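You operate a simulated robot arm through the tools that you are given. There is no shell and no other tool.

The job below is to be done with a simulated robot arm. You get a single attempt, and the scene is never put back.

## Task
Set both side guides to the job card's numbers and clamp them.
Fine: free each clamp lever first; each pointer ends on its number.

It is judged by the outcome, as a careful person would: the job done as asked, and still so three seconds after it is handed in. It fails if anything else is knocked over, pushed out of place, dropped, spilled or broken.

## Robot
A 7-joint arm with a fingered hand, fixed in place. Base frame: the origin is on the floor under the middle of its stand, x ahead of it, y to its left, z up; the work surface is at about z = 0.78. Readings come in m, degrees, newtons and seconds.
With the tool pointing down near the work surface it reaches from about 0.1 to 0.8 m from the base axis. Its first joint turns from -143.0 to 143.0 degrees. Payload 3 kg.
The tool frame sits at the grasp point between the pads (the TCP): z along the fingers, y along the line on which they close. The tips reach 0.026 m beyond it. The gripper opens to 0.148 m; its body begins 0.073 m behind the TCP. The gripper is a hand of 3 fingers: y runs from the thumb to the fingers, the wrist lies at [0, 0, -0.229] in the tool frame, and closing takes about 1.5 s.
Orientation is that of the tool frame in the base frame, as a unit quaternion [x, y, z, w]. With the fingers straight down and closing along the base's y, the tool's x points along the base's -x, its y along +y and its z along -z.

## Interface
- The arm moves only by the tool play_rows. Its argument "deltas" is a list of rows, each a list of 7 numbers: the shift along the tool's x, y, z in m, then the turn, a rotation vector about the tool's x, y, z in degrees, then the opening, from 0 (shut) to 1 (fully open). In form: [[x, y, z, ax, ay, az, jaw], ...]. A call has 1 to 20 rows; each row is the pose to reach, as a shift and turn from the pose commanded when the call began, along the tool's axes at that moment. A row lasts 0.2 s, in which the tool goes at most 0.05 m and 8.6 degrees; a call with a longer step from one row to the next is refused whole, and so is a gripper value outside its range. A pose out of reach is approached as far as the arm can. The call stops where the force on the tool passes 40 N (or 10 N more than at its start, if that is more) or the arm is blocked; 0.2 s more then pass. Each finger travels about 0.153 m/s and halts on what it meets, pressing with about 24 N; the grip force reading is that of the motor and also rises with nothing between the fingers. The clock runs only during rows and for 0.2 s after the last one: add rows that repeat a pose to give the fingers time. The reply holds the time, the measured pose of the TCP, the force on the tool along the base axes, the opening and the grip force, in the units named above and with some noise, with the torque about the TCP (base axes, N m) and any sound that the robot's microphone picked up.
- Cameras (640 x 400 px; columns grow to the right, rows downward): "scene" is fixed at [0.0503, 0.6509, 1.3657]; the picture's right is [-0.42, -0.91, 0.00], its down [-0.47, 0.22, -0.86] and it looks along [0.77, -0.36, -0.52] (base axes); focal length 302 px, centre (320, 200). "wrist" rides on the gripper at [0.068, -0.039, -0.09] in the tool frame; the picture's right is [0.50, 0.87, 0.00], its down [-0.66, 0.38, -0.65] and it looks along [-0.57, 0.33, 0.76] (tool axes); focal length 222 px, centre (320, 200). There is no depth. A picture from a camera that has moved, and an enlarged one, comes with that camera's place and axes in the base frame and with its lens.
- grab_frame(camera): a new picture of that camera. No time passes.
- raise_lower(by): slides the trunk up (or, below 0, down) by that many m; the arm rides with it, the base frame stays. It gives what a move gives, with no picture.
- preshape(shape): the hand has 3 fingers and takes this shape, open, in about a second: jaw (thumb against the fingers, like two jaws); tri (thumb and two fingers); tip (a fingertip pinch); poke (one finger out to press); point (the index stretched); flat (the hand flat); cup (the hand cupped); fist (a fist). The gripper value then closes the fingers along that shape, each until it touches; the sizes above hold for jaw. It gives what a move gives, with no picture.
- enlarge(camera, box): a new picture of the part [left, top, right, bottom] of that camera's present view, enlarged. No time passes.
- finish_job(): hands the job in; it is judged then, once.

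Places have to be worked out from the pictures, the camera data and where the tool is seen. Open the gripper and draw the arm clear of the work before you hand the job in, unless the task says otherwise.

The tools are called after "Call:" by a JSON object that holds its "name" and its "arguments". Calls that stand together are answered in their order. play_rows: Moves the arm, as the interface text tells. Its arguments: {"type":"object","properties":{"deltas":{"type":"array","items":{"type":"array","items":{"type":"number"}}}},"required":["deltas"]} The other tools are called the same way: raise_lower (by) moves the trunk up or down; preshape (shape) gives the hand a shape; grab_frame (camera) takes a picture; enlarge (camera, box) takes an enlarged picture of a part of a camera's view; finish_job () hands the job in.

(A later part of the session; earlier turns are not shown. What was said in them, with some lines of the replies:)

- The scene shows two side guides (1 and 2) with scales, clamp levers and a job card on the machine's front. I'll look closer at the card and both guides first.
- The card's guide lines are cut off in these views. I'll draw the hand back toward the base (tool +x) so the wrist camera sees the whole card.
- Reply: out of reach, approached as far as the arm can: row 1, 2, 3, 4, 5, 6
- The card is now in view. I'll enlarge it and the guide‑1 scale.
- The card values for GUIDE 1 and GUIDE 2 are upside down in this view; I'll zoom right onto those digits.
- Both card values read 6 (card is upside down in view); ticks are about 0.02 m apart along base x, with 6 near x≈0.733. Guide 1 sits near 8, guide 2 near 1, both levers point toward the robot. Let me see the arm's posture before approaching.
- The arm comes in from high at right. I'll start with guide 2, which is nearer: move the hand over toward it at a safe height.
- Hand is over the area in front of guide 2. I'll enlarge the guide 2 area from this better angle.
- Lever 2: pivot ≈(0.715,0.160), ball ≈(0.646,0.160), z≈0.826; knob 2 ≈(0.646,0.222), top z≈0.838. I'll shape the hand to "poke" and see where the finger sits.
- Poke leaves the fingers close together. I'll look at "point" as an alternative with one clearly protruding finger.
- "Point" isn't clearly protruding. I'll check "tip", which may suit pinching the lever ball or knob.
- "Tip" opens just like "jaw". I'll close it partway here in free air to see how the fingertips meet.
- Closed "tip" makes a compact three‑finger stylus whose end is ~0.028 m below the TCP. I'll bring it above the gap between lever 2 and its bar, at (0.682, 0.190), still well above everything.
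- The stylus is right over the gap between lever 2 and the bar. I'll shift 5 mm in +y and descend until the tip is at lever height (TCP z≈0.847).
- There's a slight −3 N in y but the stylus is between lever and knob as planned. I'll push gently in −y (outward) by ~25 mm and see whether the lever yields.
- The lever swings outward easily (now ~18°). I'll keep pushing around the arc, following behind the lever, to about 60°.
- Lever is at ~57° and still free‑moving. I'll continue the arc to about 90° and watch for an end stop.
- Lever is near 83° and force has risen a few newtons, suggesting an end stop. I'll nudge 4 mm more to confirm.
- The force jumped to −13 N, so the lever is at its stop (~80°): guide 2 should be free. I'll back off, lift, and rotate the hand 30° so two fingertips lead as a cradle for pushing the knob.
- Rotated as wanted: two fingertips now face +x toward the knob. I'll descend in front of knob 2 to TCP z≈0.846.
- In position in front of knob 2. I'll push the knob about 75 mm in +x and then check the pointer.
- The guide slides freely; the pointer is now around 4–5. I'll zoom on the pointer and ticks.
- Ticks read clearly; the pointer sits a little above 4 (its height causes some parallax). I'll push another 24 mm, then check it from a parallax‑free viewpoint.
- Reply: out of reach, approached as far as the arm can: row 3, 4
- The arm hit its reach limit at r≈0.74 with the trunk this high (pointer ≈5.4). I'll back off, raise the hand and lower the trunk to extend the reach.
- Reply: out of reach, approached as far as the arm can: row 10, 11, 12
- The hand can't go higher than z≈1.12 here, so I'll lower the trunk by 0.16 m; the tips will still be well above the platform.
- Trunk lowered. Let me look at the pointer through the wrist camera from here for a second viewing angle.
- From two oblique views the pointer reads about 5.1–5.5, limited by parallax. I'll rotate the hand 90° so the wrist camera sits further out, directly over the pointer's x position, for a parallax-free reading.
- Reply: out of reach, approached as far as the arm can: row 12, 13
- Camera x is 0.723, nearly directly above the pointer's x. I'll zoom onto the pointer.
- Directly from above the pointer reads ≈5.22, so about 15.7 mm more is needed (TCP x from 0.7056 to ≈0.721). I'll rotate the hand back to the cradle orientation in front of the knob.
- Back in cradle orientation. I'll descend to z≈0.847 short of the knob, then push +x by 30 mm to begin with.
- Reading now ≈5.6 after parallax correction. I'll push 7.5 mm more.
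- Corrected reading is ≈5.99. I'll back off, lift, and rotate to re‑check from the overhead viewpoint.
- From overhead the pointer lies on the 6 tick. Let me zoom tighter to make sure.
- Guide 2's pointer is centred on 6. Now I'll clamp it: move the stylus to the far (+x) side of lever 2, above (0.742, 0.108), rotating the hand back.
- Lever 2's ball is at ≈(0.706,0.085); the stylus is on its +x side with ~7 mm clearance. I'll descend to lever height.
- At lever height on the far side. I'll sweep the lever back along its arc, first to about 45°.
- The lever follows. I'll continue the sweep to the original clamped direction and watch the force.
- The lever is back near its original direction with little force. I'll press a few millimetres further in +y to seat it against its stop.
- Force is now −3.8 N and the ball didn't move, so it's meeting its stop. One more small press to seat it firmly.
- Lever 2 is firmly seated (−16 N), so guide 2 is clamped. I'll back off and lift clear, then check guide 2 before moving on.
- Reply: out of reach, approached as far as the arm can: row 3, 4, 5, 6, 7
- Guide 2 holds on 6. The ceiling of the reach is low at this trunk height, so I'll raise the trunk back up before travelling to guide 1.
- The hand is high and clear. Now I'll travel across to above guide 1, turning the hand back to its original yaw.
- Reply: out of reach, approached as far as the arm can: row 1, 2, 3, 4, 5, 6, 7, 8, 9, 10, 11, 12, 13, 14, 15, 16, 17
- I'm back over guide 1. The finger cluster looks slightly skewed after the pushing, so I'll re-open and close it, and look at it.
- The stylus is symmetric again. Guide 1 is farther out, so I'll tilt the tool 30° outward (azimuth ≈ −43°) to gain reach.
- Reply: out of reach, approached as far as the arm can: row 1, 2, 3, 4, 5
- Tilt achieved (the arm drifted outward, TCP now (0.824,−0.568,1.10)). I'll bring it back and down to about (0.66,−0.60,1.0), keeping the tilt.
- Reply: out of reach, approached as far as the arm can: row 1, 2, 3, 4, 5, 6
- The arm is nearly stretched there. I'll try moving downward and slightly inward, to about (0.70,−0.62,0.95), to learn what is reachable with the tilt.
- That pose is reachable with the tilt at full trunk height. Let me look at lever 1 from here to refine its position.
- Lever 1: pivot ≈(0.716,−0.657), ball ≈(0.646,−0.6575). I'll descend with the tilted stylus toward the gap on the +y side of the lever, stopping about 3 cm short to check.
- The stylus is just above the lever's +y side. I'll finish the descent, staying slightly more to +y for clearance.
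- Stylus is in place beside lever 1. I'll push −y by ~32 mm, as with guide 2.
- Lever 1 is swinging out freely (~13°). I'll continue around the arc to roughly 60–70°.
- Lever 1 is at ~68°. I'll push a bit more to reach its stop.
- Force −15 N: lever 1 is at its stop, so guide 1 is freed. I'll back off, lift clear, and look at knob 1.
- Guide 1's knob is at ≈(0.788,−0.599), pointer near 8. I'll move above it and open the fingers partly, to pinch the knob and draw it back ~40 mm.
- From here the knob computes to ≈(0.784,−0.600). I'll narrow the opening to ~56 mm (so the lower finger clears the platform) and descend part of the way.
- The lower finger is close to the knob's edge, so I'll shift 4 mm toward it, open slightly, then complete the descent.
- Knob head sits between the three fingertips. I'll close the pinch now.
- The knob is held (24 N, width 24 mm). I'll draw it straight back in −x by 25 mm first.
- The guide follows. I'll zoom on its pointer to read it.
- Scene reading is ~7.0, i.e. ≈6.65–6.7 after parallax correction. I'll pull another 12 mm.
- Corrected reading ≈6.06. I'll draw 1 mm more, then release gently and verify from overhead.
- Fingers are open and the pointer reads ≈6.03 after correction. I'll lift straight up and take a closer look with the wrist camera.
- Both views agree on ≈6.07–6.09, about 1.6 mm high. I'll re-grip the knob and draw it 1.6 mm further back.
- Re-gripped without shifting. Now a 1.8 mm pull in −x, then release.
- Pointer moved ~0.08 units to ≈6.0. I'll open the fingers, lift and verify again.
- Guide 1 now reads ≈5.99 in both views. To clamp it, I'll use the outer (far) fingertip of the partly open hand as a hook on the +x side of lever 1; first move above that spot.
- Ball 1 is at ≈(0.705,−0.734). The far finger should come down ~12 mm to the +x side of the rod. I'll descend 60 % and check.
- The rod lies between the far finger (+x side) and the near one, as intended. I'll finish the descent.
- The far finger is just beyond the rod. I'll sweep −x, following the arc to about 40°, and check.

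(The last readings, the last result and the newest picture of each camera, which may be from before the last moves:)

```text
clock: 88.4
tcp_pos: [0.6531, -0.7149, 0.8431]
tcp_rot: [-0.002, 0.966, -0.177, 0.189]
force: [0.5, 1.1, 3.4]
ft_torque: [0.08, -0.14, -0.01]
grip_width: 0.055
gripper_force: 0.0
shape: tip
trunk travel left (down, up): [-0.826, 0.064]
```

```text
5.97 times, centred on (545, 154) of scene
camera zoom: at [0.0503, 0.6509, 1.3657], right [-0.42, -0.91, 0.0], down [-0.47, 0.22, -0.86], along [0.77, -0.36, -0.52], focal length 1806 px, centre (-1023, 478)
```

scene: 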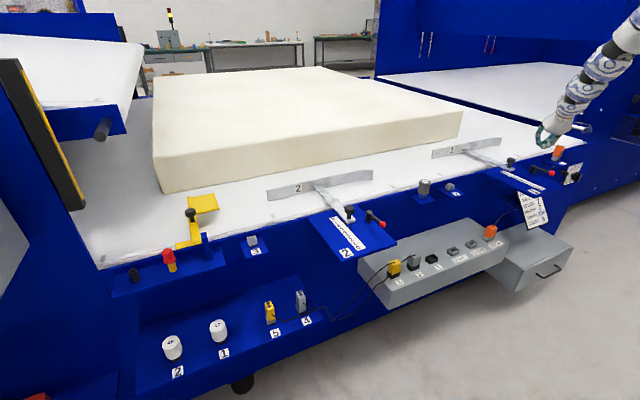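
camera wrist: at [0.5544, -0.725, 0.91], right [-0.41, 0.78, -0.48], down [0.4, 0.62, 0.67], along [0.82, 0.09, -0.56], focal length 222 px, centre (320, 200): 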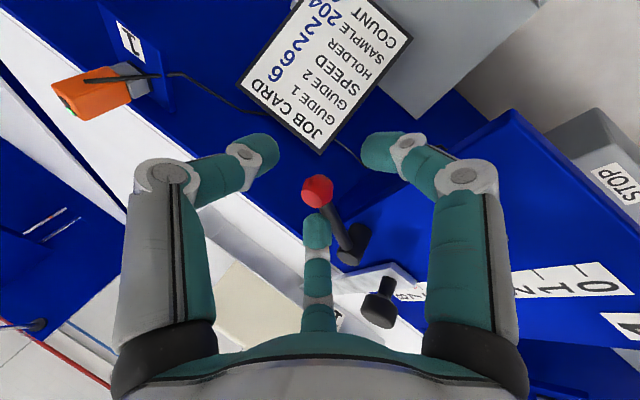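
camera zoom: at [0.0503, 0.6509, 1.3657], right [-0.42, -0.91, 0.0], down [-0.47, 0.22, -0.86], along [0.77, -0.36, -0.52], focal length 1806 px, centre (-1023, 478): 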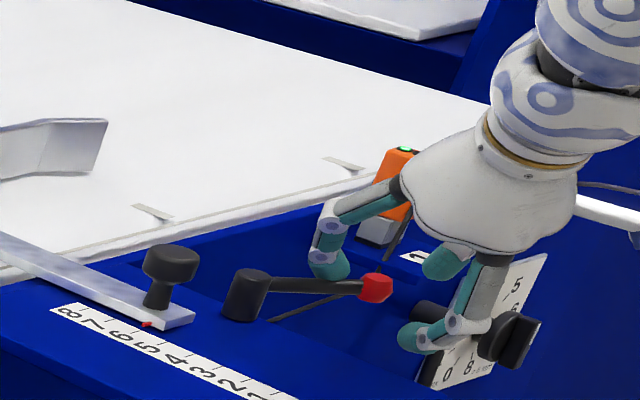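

The lever is following (≈50°). I'll continue the arc toward the clamped direction.

Call:
{"name": "play_rows", "arguments": {"deltas": [[0.0058, 0.0054, -0.0046, 0, 0, 0, 0.36], [0.0116, 0.0107, -0.0091, 0, 0, 0, 0.36], [0.015, 0.018, -0.0134, 0, 0, 0, 0.36], [0.0183, 0.0254, -0.0177, 0, 0, 0, 0.36], [0.0183, 0.0254, -0.0177, 0, 0, 0, 0.36]]}}

Call:
{"name": "grab_frame", "arguments": {"camera": "wrist"}}

Call:
{"name": "enlarge", "arguments": {"camera": "scene", "box": [500, 120, 590, 187]}}

```text
clock: 89.6
tcp_pos: [0.6316, -0.686, 0.8437]
tcp_rot: [-0.001, 0.966, -0.176, 0.188]
force: [1.0, -0.1, 0.6]
ft_torque: [0.01, 0.01, 0.0]
grip_width: 0.0534
gripper_force: 0.1
shape: tip
trunk travel left (down, up): [-0.826, 0.064]
```

```text
taken
camera wrist: at [0.5324, -0.6965, 0.9097], right [-0.41, 0.78, -0.48], down [0.4, 0.62, 0.68], along [0.82, 0.09, -0.56], focal length 222 px, centre (320, 200)
```

wrist: 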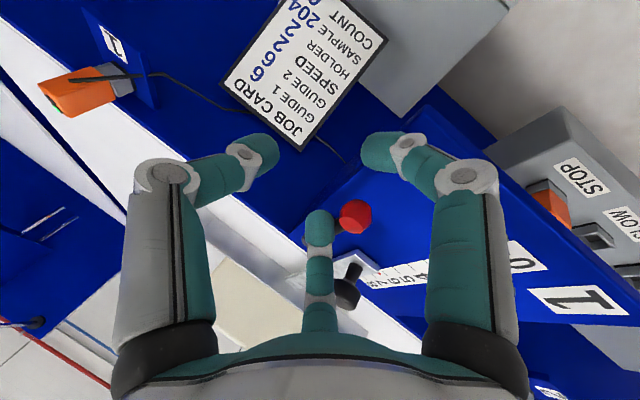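

```text
5.97 times, centred on (545, 154) of scene
camera zoom: at [0.0503, 0.6509, 1.3657], right [-0.42, -0.91, 0.0], down [-0.47, 0.22, -0.86], along [0.77, -0.36, -0.52], focal length 1806 px, centre (-1023, 478)
```

zoom: 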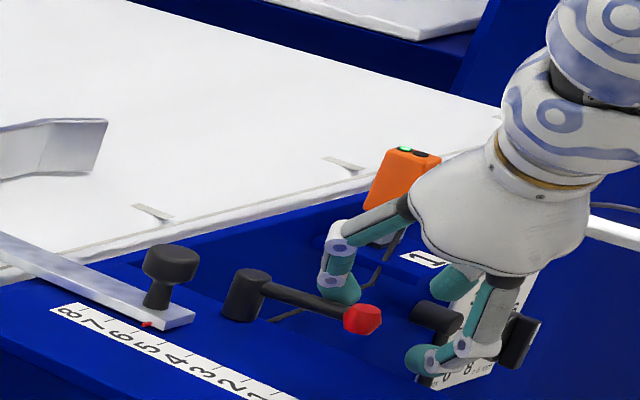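

The ball is back at its original clamped position. I'll press further in +y in small steps to seat it against the stop.

Call:
{"name": "play_rows", "arguments": {"deltas": [[-0.0003, 0.0037, -0.0014, 0, 0, 0, 0.36], [-0.0005, 0.0075, -0.0027, 0, 0, 0, 0.36], [-0.0005, 0.0075, -0.0027, 0, 0, 0, 0.36]]}}

Call:
{"name": "grab_frame", "arguments": {"camera": "wrist"}}

Call:
{"name": "enlarge", "arguments": {"camera": "scene", "box": [500, 120, 590, 187]}}

```text
clock: 90.4
tcp_pos: [0.6294, -0.6787, 0.8435]
tcp_rot: [0.0, 0.966, -0.177, 0.189]
force: [-0.2, -2.2, 1.5]
ft_torque: [-0.01, -0.05, -0.09]
grip_width: 0.0533
gripper_force: 0.1
shape: tip
trunk travel left (down, up): [-0.826, 0.064]
```

```text
taken
camera wrist: at [0.5312, -0.6887, 0.9096], right [-0.41, 0.78, -0.48], down [0.4, 0.62, 0.68], along [0.82, 0.09, -0.56], focal length 222 px, centre (320, 200)
```

wrist: 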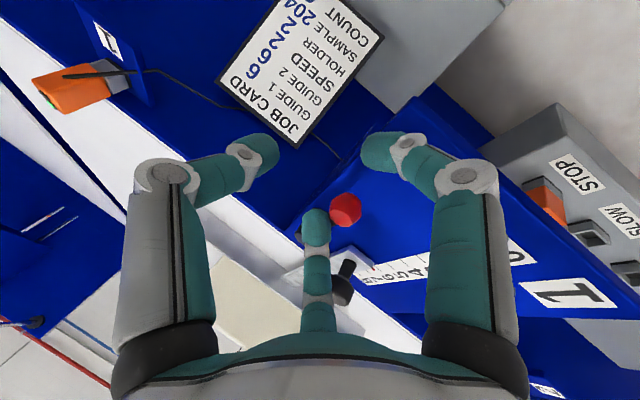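

```text
5.97 times, centred on (545, 154) of scene
camera zoom: at [0.0503, 0.6509, 1.3657], right [-0.42, -0.91, 0.0], down [-0.47, 0.22, -0.86], along [0.77, -0.36, -0.52], focal length 1806 px, centre (-1023, 478)
```

zoom: 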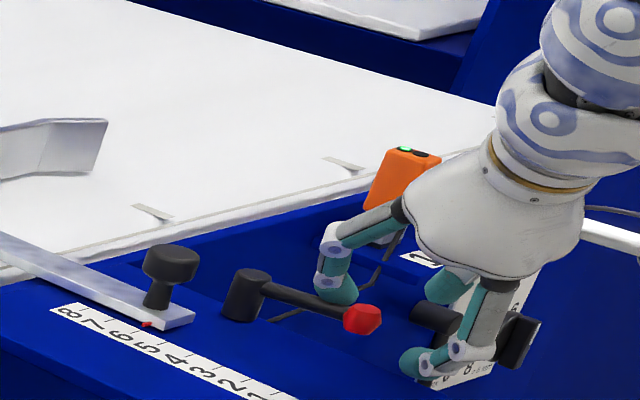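

The ball stays put and force is starting to build (−2 N). I'll press another 6 mm to be sure it's seated.

Call:
{"name": "play_rows", "arguments": {"deltas": [[-0.0002, 0.0028, -0.001, 0, 0, 0, 0.36], [-0.0004, 0.0056, -0.002, 0, 0, 0, 0.36], [-0.0004, 0.0056, -0.002, 0, 0, 0, 0.36]]}}

Call:
{"name": "enlarge", "arguments": {"camera": "scene", "box": [500, 120, 590, 187]}}

```text
clock: 91.2
tcp_pos: [0.6309, -0.6721, 0.8434]
tcp_rot: [0.0, 0.966, -0.178, 0.188]
force: [-0.3, -4.2, 3.0]
ft_torque: [-0.03, -0.09, -0.17]
grip_width: 0.0529
gripper_force: 0.1
shape: tip
trunk travel left (down, up): [-0.826, 0.064]
```

```text
5.97 times, centred on (545, 154) of scene
camera zoom: at [0.0503, 0.6509, 1.3657], right [-0.42, -0.91, 0.0], down [-0.47, 0.22, -0.86], along [0.77, -0.36, -0.52], focal length 1806 px, centre (-1023, 478)
```

zoom: 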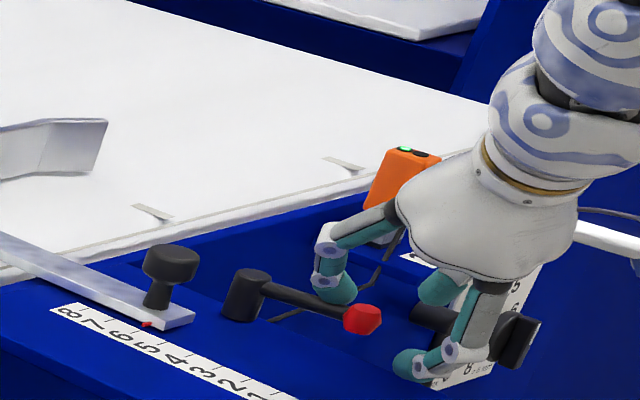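

Lever 1 is seated (ball unmoved, −4 N with finger flex). I'll back off in −y, lift straight up, and inspect everything.

Call:
{"name": "play_rows", "arguments": {"deltas": [[0.0004, -0.0065, 0.0024, 0, 0, 0, 0.36], [0.0009, -0.0131, 0.0048, 0, 0, 0, 0.36], [0.0009, -0.0131, 0.0048, 0, 0, 0, 0.36], [-0.0082, -0.0217, -0.0169, 0, 0, 0, 0.36], [-0.0173, -0.0302, -0.0385, 0, 0, 0, 0.36], [-0.0264, -0.0388, -0.0602, 0, 0, 0, 0.36], [-0.0354, -0.0473, -0.0818, 0, 0, 0, 0.36], [-0.0354, -0.0473, -0.0818, 0, 0, 0, 0.36]]}}

Call:
{"name": "grab_frame", "arguments": {"camera": "wrist"}}

Call:
{"name": "enlarge", "arguments": {"camera": "scene", "box": [490, 130, 590, 200]}}

Call:
{"name": "enlarge", "arguments": {"camera": "scene", "box": [503, 164, 529, 180]}}

```text
clock: 93.0
tcp_pos: [0.6292, -0.685, 0.9424]
tcp_rot: [0.0, 0.966, -0.176, 0.188]
force: [1.2, -0.1, 0.0]
ft_torque: [-0.03, 0.01, 0.02]
grip_width: 0.0536
gripper_force: 0.0
shape: tip
trunk travel left (down, up): [-0.826, 0.064]
```

```text
taken
camera wrist: at [0.5315, -0.6964, 1.0092], right [-0.41, 0.78, -0.48], down [0.4, 0.62, 0.67], along [0.82, 0.09, -0.56], focal length 222 px, centre (320, 200)
```

wrist: 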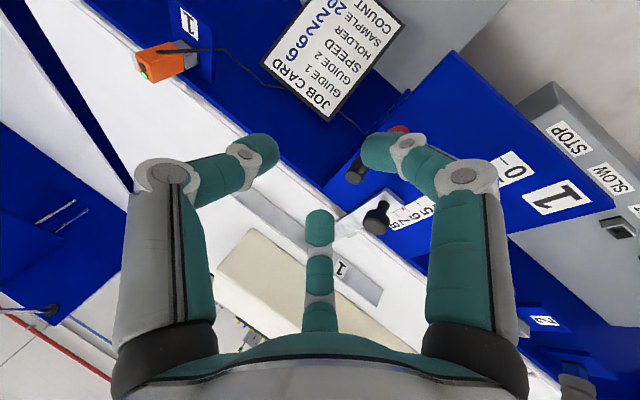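

```text
5.71 times, centred on (540, 165) of scene
camera zoom: at [0.0503, 0.6509, 1.3657], right [-0.42, -0.91, 0.0], down [-0.47, 0.22, -0.86], along [0.77, -0.36, -0.52], focal length 1728 px, centre (-937, 400)
```

zoom: 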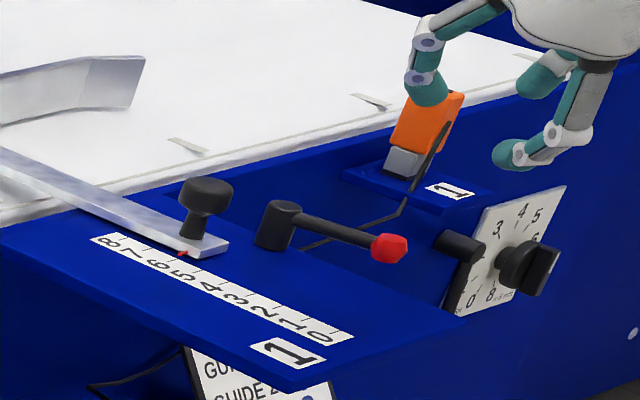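

```text
16.00 times, centred on (516, 172) of scene
camera zoom: at [0.0503, 0.6509, 1.3657], right [-0.42, -0.91, 0.0], down [-0.47, 0.22, -0.86], along [0.77, -0.36, -0.52], focal length 4840 px, centre (-2816, 648)
```

zoom: 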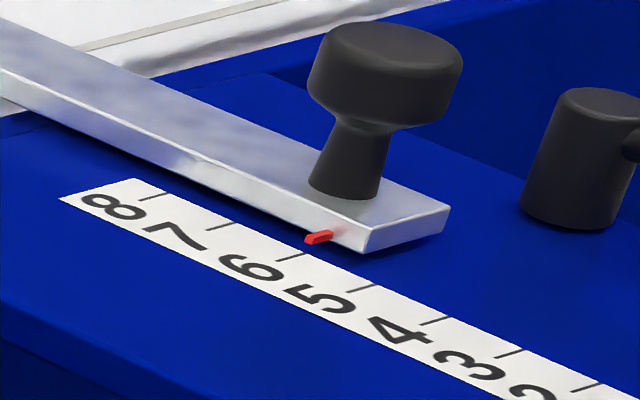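

Pointer 1 is unchanged and lever 1 is back in its clamped position. Now I'll open the hand and draw the arm up and back from the machine, straightening the tilt.

Call:
{"name": "play_rows", "arguments": {"deltas": [[0.0071, 0.0106, -0.0216, 0, 0, 0, 0.5], [0.0142, 0.0212, -0.0432, 0, 0, 0, 0.7], [0.0213, 0.0319, -0.0648, -4, 4.3, 0, 1], [0.0284, 0.0425, -0.0864, -8, 8.6, 0, 1], [0.0356, 0.0531, -0.108, -12, 12.9, 0, 1], [0.0427, 0.0637, -0.1296, -16, 17.2, 0, 1], [0.0498, 0.0744, -0.1512, -20, 21.5, 0, 1], [0.0569, 0.085, -0.1728, -20.46, 21.93, 0, 1], [0.0569, 0.085, -0.1728, -20.46, 21.93, 0, 1]]}}

Call:
{"name": "grab_frame", "arguments": {"camera": "scene"}}

Call:
{"name": "grab_frame", "arguments": {"camera": "wrist"}}

```text
clock: 95.0
tcp_pos: [0.6167, -0.6643, 0.9473]
tcp_rot: [-0.001, 0.981, -0.131, 0.145]
force: [-0.8, 0.0, 0.0]
ft_torque: [0.01, 0.03, 0.01]
grip_width: 0.1479
gripper_force: 0.0
shape: tip
out of reach, approached as far as the arm can: row 1, 2, 3, 4, 5, 6, 7, 8, 9
trunk travel left (down, up): [-0.826, 0.064]
```

```text
taken
```

scene: 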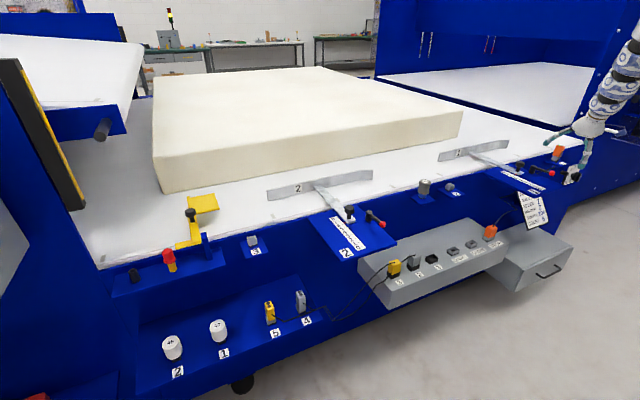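

```text
taken
camera wrist: at [0.5248, -0.682, 1.0199], right [-0.45, 0.82, -0.37], down [0.45, 0.56, 0.69], along [0.77, 0.14, -0.62], focal length 222 px, centre (320, 200)
```

wrist: 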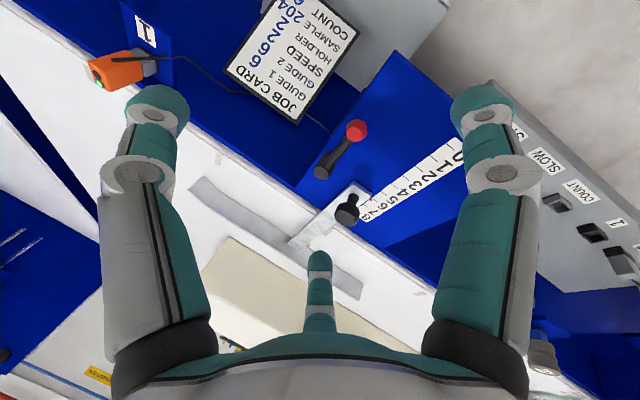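

Moving up and in together isn't reachable from here, so I'll raise the trunk its remaining 6 cm first.

Call:
{"name": "raise_lower", "arguments": {"by": 0.062}}

```text
clock: 96.0
tcp_pos: [0.6175, -0.6652, 1.0079]
tcp_rot: [-0.002, 0.981, -0.132, 0.146]
force: [-1.1, -0.4, 0.0]
ft_torque: [0.02, -0.01, -0.01]
grip_width: 0.1479
gripper_force: 0.0
shape: tip
trunk travel left (down, up): [-0.888, 0.002]
```

Now at z≈1.01. I'll draw the hand straight back toward the robot, away from the machine.

Call:
{"name": "play_rows", "arguments": {"deltas": [[0.0222, 0.0237, -0.0114, 0, 0, 0, 1], [0.0443, 0.0475, -0.0227, 0, 0, 0, 1], [0.0665, 0.0712, -0.0341, 0, 0, 0, 1], [0.0886, 0.095, -0.0454, 0, 0, 0, 1], [0.1108, 0.1187, -0.0568, 0, 0, 0, 1], [0.1108, 0.1187, -0.0568, 0, 0, 0, 1]]}}

Call:
{"name": "grab_frame", "arguments": {"camera": "scene"}}

Call:
{"name": "grab_frame", "arguments": {"camera": "wrist"}}

```text
clock: 97.4
tcp_pos: [0.5779, -0.6368, 0.9465]
tcp_rot: [-0.001, 0.981, -0.131, 0.145]
force: [0.2, 0.4, -0.5]
ft_torque: [-0.01, 0.0, 0.02]
grip_width: 0.1482
gripper_force: 0.0
shape: tip
out of reach, approached as far as the arm can: row 1, 2, 3, 4, 5, 6
trunk travel left (down, up): [-0.888, 0.002]
```

```text
taken
```

scene: 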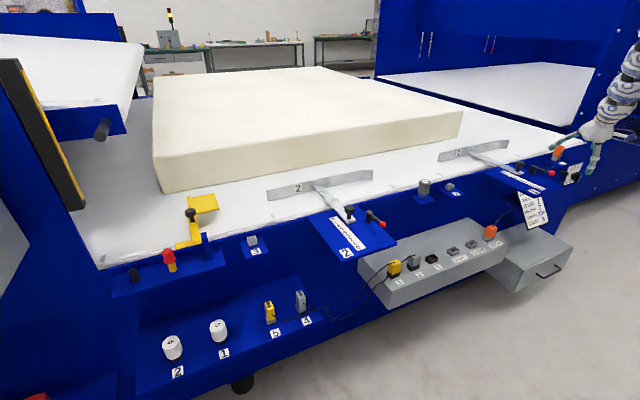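

```text
taken
camera wrist: at [0.4864, -0.6545, 1.0204], right [-0.45, 0.82, -0.36], down [0.45, 0.56, 0.69], along [0.77, 0.14, -0.62], focal length 222 px, centre (320, 200)
```

wrist: 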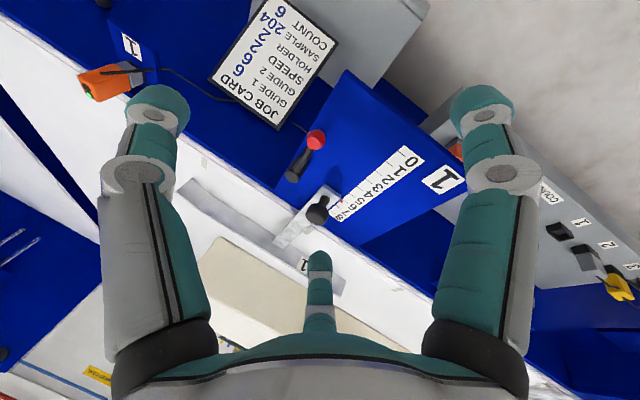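

The hand drifts back along its limit because of the tilt. I'll straighten the tool while pulling further inward.

Call:
{"name": "play_rows", "arguments": {"deltas": [[0.0113, 0.0126, -0.0111, -2, 2.2, 0, 1], [0.0226, 0.0252, -0.0222, -4, 4.3, 0, 1], [0.0339, 0.0378, -0.0333, -6, 6.4, 0, 1], [0.0453, 0.0505, -0.0445, -8, 8.6, 0, 1], [0.0566, 0.0631, -0.0556, -10, 10.7, 0, 1], [0.0679, 0.0757, -0.0667, -12, 12.9, 0, 1], [0.0792, 0.0883, -0.0778, -14, 15, 0, 1], [0.0905, 0.1009, -0.0889, -15.3, 16.4, 0, 1], [0.0905, 0.1009, -0.0889, -15.3, 16.4, 0, 1]]}}

Call:
{"name": "grab_frame", "arguments": {"camera": "scene"}}

```text
clock: 99.4
tcp_pos: [0.4966, -0.5479, 0.9073]
tcp_rot: [-0.002, 1.0, 0.002, 0.002]
force: [-0.5, -0.2, 0.4]
ft_torque: [0.02, 0.01, -0.02]
grip_width: 0.1479
gripper_force: 0.1
shape: tip
out of reach, approached as far as the arm can: row 1, 2, 3, 4, 5, 6, 7, 8, 9
trunk travel left (down, up): [-0.888, 0.002]
```

```text
taken
```

scene: 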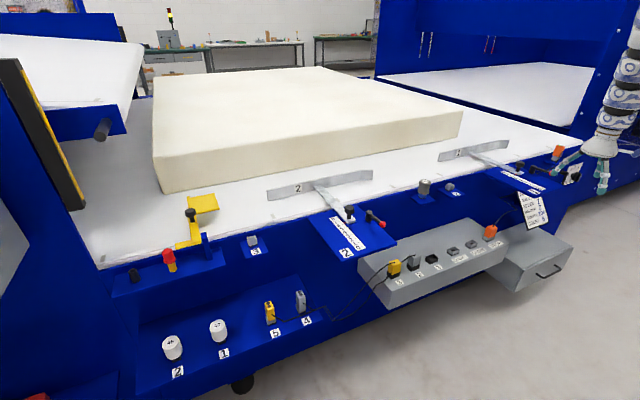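

The tool is vertical again in front of the machine. I'll lift and pull back a bit more to be well clear.

Call:
{"name": "play_rows", "arguments": {"deltas": [[0.01, 0.011, -0.02, 0, 0, 0, 1], [0.02, 0.022, -0.04, 0, 0, 0, 1], [0.035, 0.04, -0.055, 0, 0, 0, 1], [0.05, 0.056, -0.07, 0, 0, 0, 1], [0.065, 0.073, -0.085, 0, 0, 0, 1], [0.08, 0.09, -0.1, 0, 0, 0, 1], [0.08, 0.09, -0.1, 0, 0, 0, 1]]}}

Call:
{"name": "grab_frame", "arguments": {"camera": "scene"}}

Call:
{"name": "grab_frame", "arguments": {"camera": "wrist"}}

```text
clock: 101.0
tcp_pos: [0.4865, -0.5358, 0.9]
tcp_rot: [-0.002, 1.0, 0.002, 0.003]
force: [0.0, -0.4, 0.5]
ft_torque: [0.0, 0.01, 0.01]
grip_width: 0.148
gripper_force: 0.0
shape: tip
out of reach, approached as far as the arm can: row 1, 2, 3, 4, 5, 6, 7
trunk travel left (down, up): [-0.888, 0.002]
```

```text
taken
```

scene: 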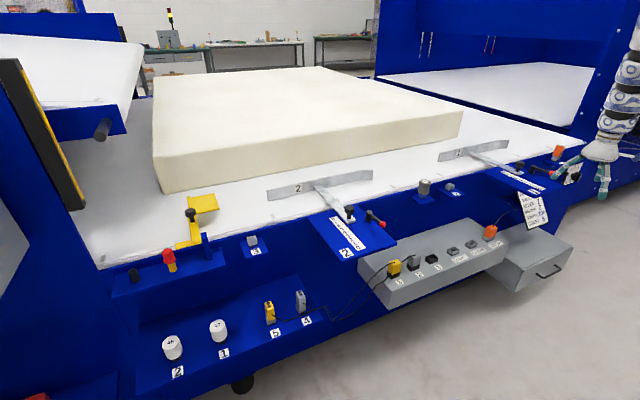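

```text
taken
camera wrist: at [0.4179, -0.5753, 0.989], right [-0.5, 0.86, 0.0], down [0.65, 0.38, 0.66], along [0.57, 0.33, -0.75], focal length 222 px, centre (320, 200)
```

wrist: 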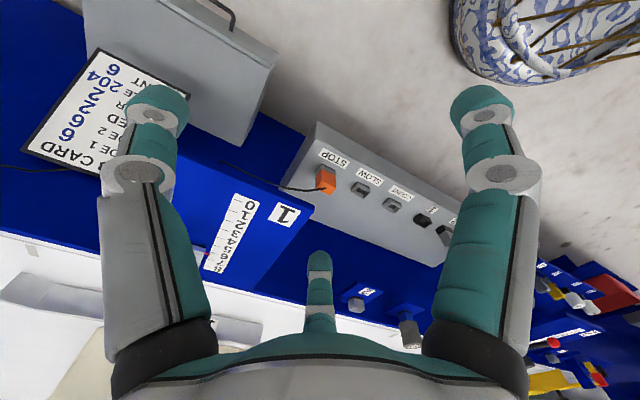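

It hardly moved; upward motion is blocked by the arm's posture here. I'll try a purely horizontal retreat toward the base.

Call:
{"name": "play_rows", "arguments": {"deltas": [[0.015, 0.016, 0, 0, 0, 0, 1], [0.03, 0.033, 0, 0, 0, 0, 1], [0.045, 0.05, 0, 0, 0, 0, 1], [0.06, 0.066, 0, 0, 0, 0, 1], [0.075, 0.083, 0, 0, 0, 0, 1], [0.09, 0.1, 0, 0, 0, 0, 1], [0.09, 0.1, 0, 0, 0, 0, 1]]}}

Call:
{"name": "grab_frame", "arguments": {"camera": "scene"}}

```text
clock: 102.6
tcp_pos: [0.4375, -0.4774, 0.8311]
tcp_rot: [-0.002, 1.0, 0.002, 0.003]
force: [-0.2, -0.8, 0.1]
ft_torque: [0.0, 0.02, -0.01]
grip_width: 0.148
gripper_force: 0.1
shape: tip
out of reach, approached as far as the arm can: row 1, 2, 3, 4, 5, 6, 7
trunk travel left (down, up): [-0.888, 0.002]
```

```text
taken
```

scene: 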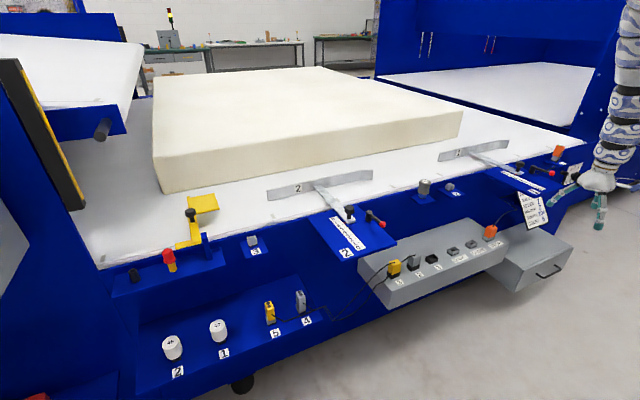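

The arm retreats but sinks to z≈0.83. Let me check what's beneath before doing anything else.

Call:
{"name": "grab_frame", "arguments": {"camera": "wrist"}}

Call:
{"name": "enlarge", "arguments": {"camera": "scene", "box": [480, 0, 640, 300]}}

```text
taken
camera wrist: at [0.3698, -0.5165, 0.9208], right [-0.5, 0.86, 0.0], down [0.65, 0.38, 0.66], along [0.57, 0.33, -0.75], focal length 222 px, centre (320, 200)
```

wrist: 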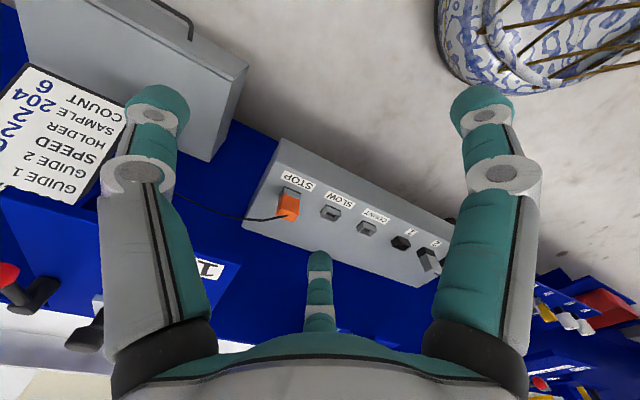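

```text
1.33 times, centred on (560, 150) of scene
camera zoom: at [0.0503, 0.6509, 1.3657], right [-0.42, -0.91, 0.0], down [-0.47, 0.22, -0.86], along [0.77, -0.36, -0.52], focal length 403 px, centre (0, 267)
```

zoom: 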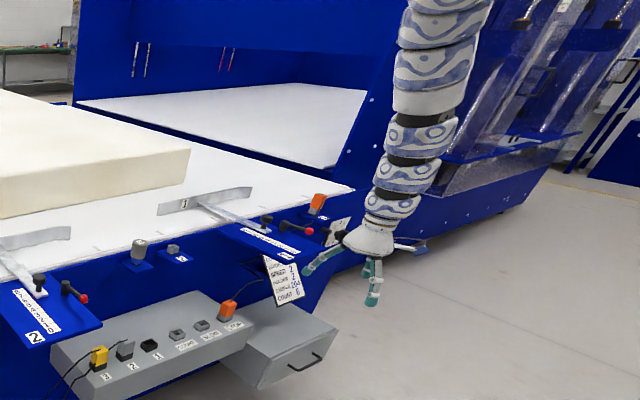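

The arm is nearly straight here, hanging from above. I'll test a pure upward move.

Call:
{"name": "play_rows", "arguments": {"deltas": [[0, 0, -0.02, 0, 0, 0, 1], [0, 0, -0.04, 0, 0, 0, 1], [0, 0, -0.06, 0, 0, 0, 1], [0, 0, -0.08, 0, 0, 0, 1], [0, 0, -0.08, 0, 0, 0, 1]]}}

```text
clock: 103.8
tcp_pos: [0.4661, -0.5013, 0.8621]
tcp_rot: [-0.002, 1.0, 0.001, 0.002]
force: [0.2, 0.7, 0.3]
ft_torque: [0.03, 0.02, -0.02]
grip_width: 0.1481
gripper_force: 0.1
shape: tip
out of reach, approached as far as the arm can: row 1, 2, 3, 4, 5
trunk travel left (down, up): [-0.888, 0.002]
```

It can only slide along a posture limit here, so instead I'll swing the hand sideways about the base into the open floor area to the right, away from the machine.

Call:
{"name": "play_rows", "arguments": {"deltas": [[0.0275, -0.0325, 0, 0, 0, 4, 1], [0.055, -0.065, 0, 0, 0, 8, 1], [0.096, -0.092, 0, 0, 0, 12, 1], [0.137, -0.117, 0, 0, 0, 16, 1], [0.171, -0.132, 0, 0, 0, 20, 1], [0.205, -0.147, 0, 0, 0, 24, 1], [0.205, -0.147, 0, 0, 0, 24, 1]]}}

Call:
{"name": "enlarge", "arguments": {"camera": "scene", "box": [480, 0, 640, 300]}}

Call:
{"name": "grab_frame", "arguments": {"camera": "wrist"}}

```text
clock: 105.4
tcp_pos: [0.2611, -0.6514, 0.8617]
tcp_rot: [0.206, 0.979, 0.0, 0.003]
force: [0.2, -0.3, 0.0]
ft_torque: [-0.01, 0.02, -0.01]
grip_width: 0.1478
gripper_force: 0.1
shape: tip
trunk travel left (down, up): [-0.888, 0.002]
```

```text
1.33 times, centred on (560, 150) of scene
camera zoom: at [0.0503, 0.6509, 1.3657], right [-0.42, -0.91, 0.0], down [-0.47, 0.22, -0.86], along [0.77, -0.36, -0.52], focal length 403 px, centre (0, 267)
```

zoom: 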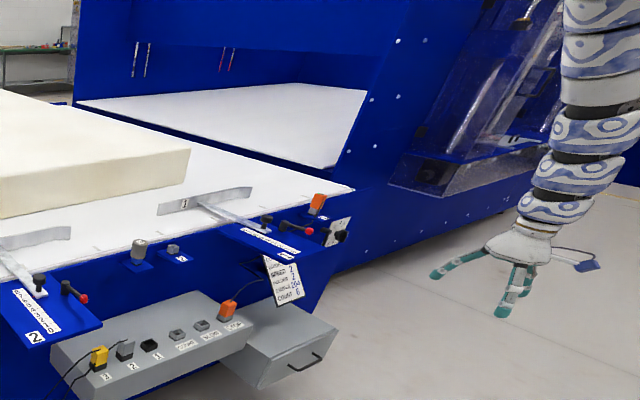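

```text
taken
camera wrist: at [0.1824, -0.6589, 0.9497], right [-0.11, 0.99, 0.0], down [0.75, 0.08, 0.66], along [0.65, 0.07, -0.75], focal length 222 px, centre (320, 200)
```

wrist: 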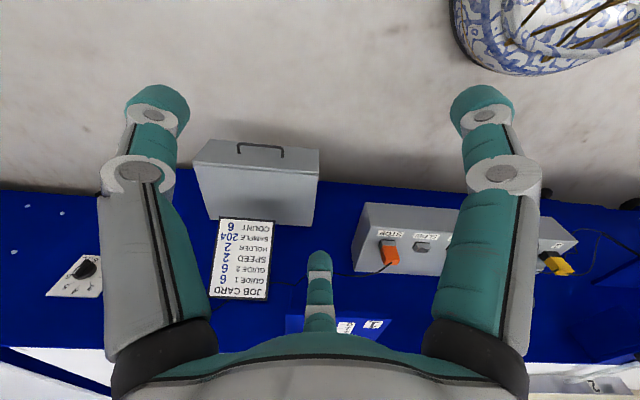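

The arm is now clear over open floor, hand open. Before handing in, I'll re-read the card (comparing its guide digits with the COUNT "6") and re-check both guides.

Call:
{"name": "enlarge", "arguments": {"camera": "wrist", "box": [195, 205, 285, 310]}}

Call:
{"name": "enlarge", "arguments": {"camera": "scene", "box": [320, 180, 400, 240]}}

Call:
{"name": "enlarge", "arguments": {"camera": "scene", "box": [490, 140, 570, 200]}}

Call:
{"name": "grab_frame", "arguments": {"camera": "scene"}}

```text
3.81 times, centred on (240, 258) of wrist
camera zoom: at [0.1824, -0.6589, 0.9497], right [-0.11, 0.99, 0.0], down [0.75, 0.08, 0.66], along [0.65, 0.07, -0.75], focal length 846 px, centre (625, -19)
```

zoom: 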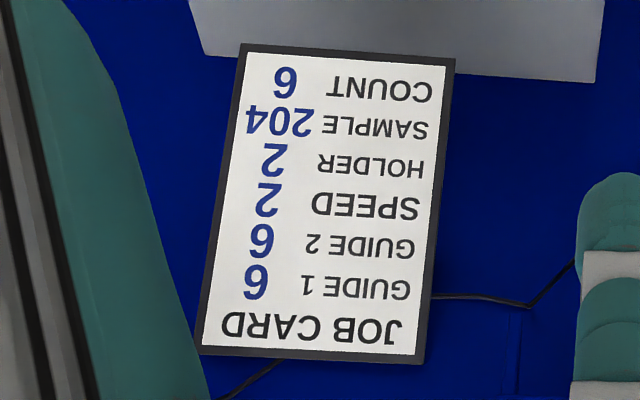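

```text
6.67 times, centred on (360, 210) of scene
camera zoom: at [0.0503, 0.6509, 1.3657], right [-0.42, -0.91, 0.0], down [-0.47, 0.22, -0.86], along [0.77, -0.36, -0.52], focal length 2016 px, centre (53, 133)
```

zoom: 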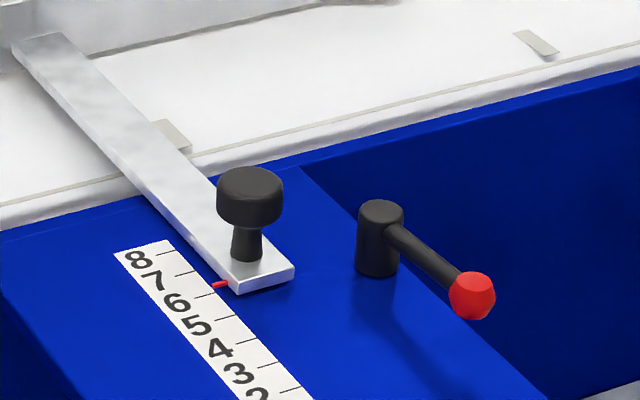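

```text
6.67 times, centred on (530, 170) of scene
camera zoom: at [0.0503, 0.6509, 1.3657], right [-0.42, -0.91, 0.0], down [-0.47, 0.22, -0.86], along [0.77, -0.36, -0.52], focal length 2016 px, centre (-1080, 400)
```

zoom: 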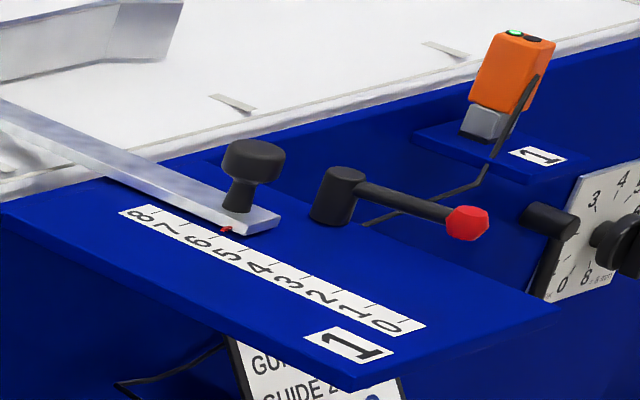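

```text
taken
```

scene: 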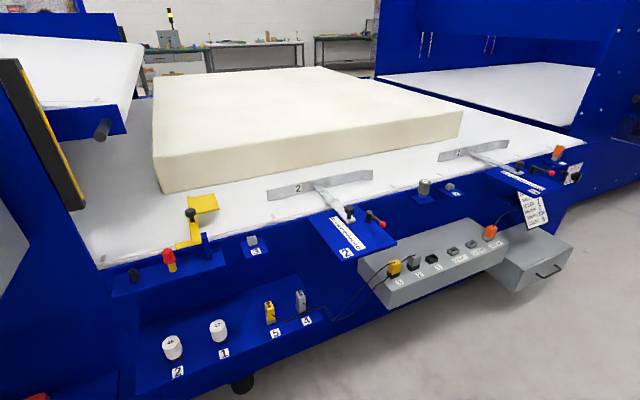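

The card reads 6 for both guides, using the same glyph as COUNT 6. Both pointers sit on 6, both levers are back exactly where they were when clamped, and nothing else has moved. The hand is open and clear of the machine, so I'm handing the job in.

Call:
{"name": "finish_job", "arguments": {}}

```text
The job is handed in.
```

I set both side guides to 6, the number the job card gives for each, and clamped them again. The job is handed in, but I haven't had the judging result.

- **Guide 2 (was near 1):** the pointer reads 6 on the scale when viewed from directly above. I pushed its lever back hard against the stop, and the pointer did not move.
- **Guide 1 (was near 8):** the pointer reads about 5.99 in two camera views, corrected for viewing angle. I pressed its lever to the stop more lightly, and it ended up back where it started.

I did not push on either guide after clamping to test the hold. Each slid easily with its lever swung out, and both levers are now back in their starting positions.

In the final pictures nothing else on the machine had moved. The gripper is open and the arm is clear, over open floor to the right of the machine.
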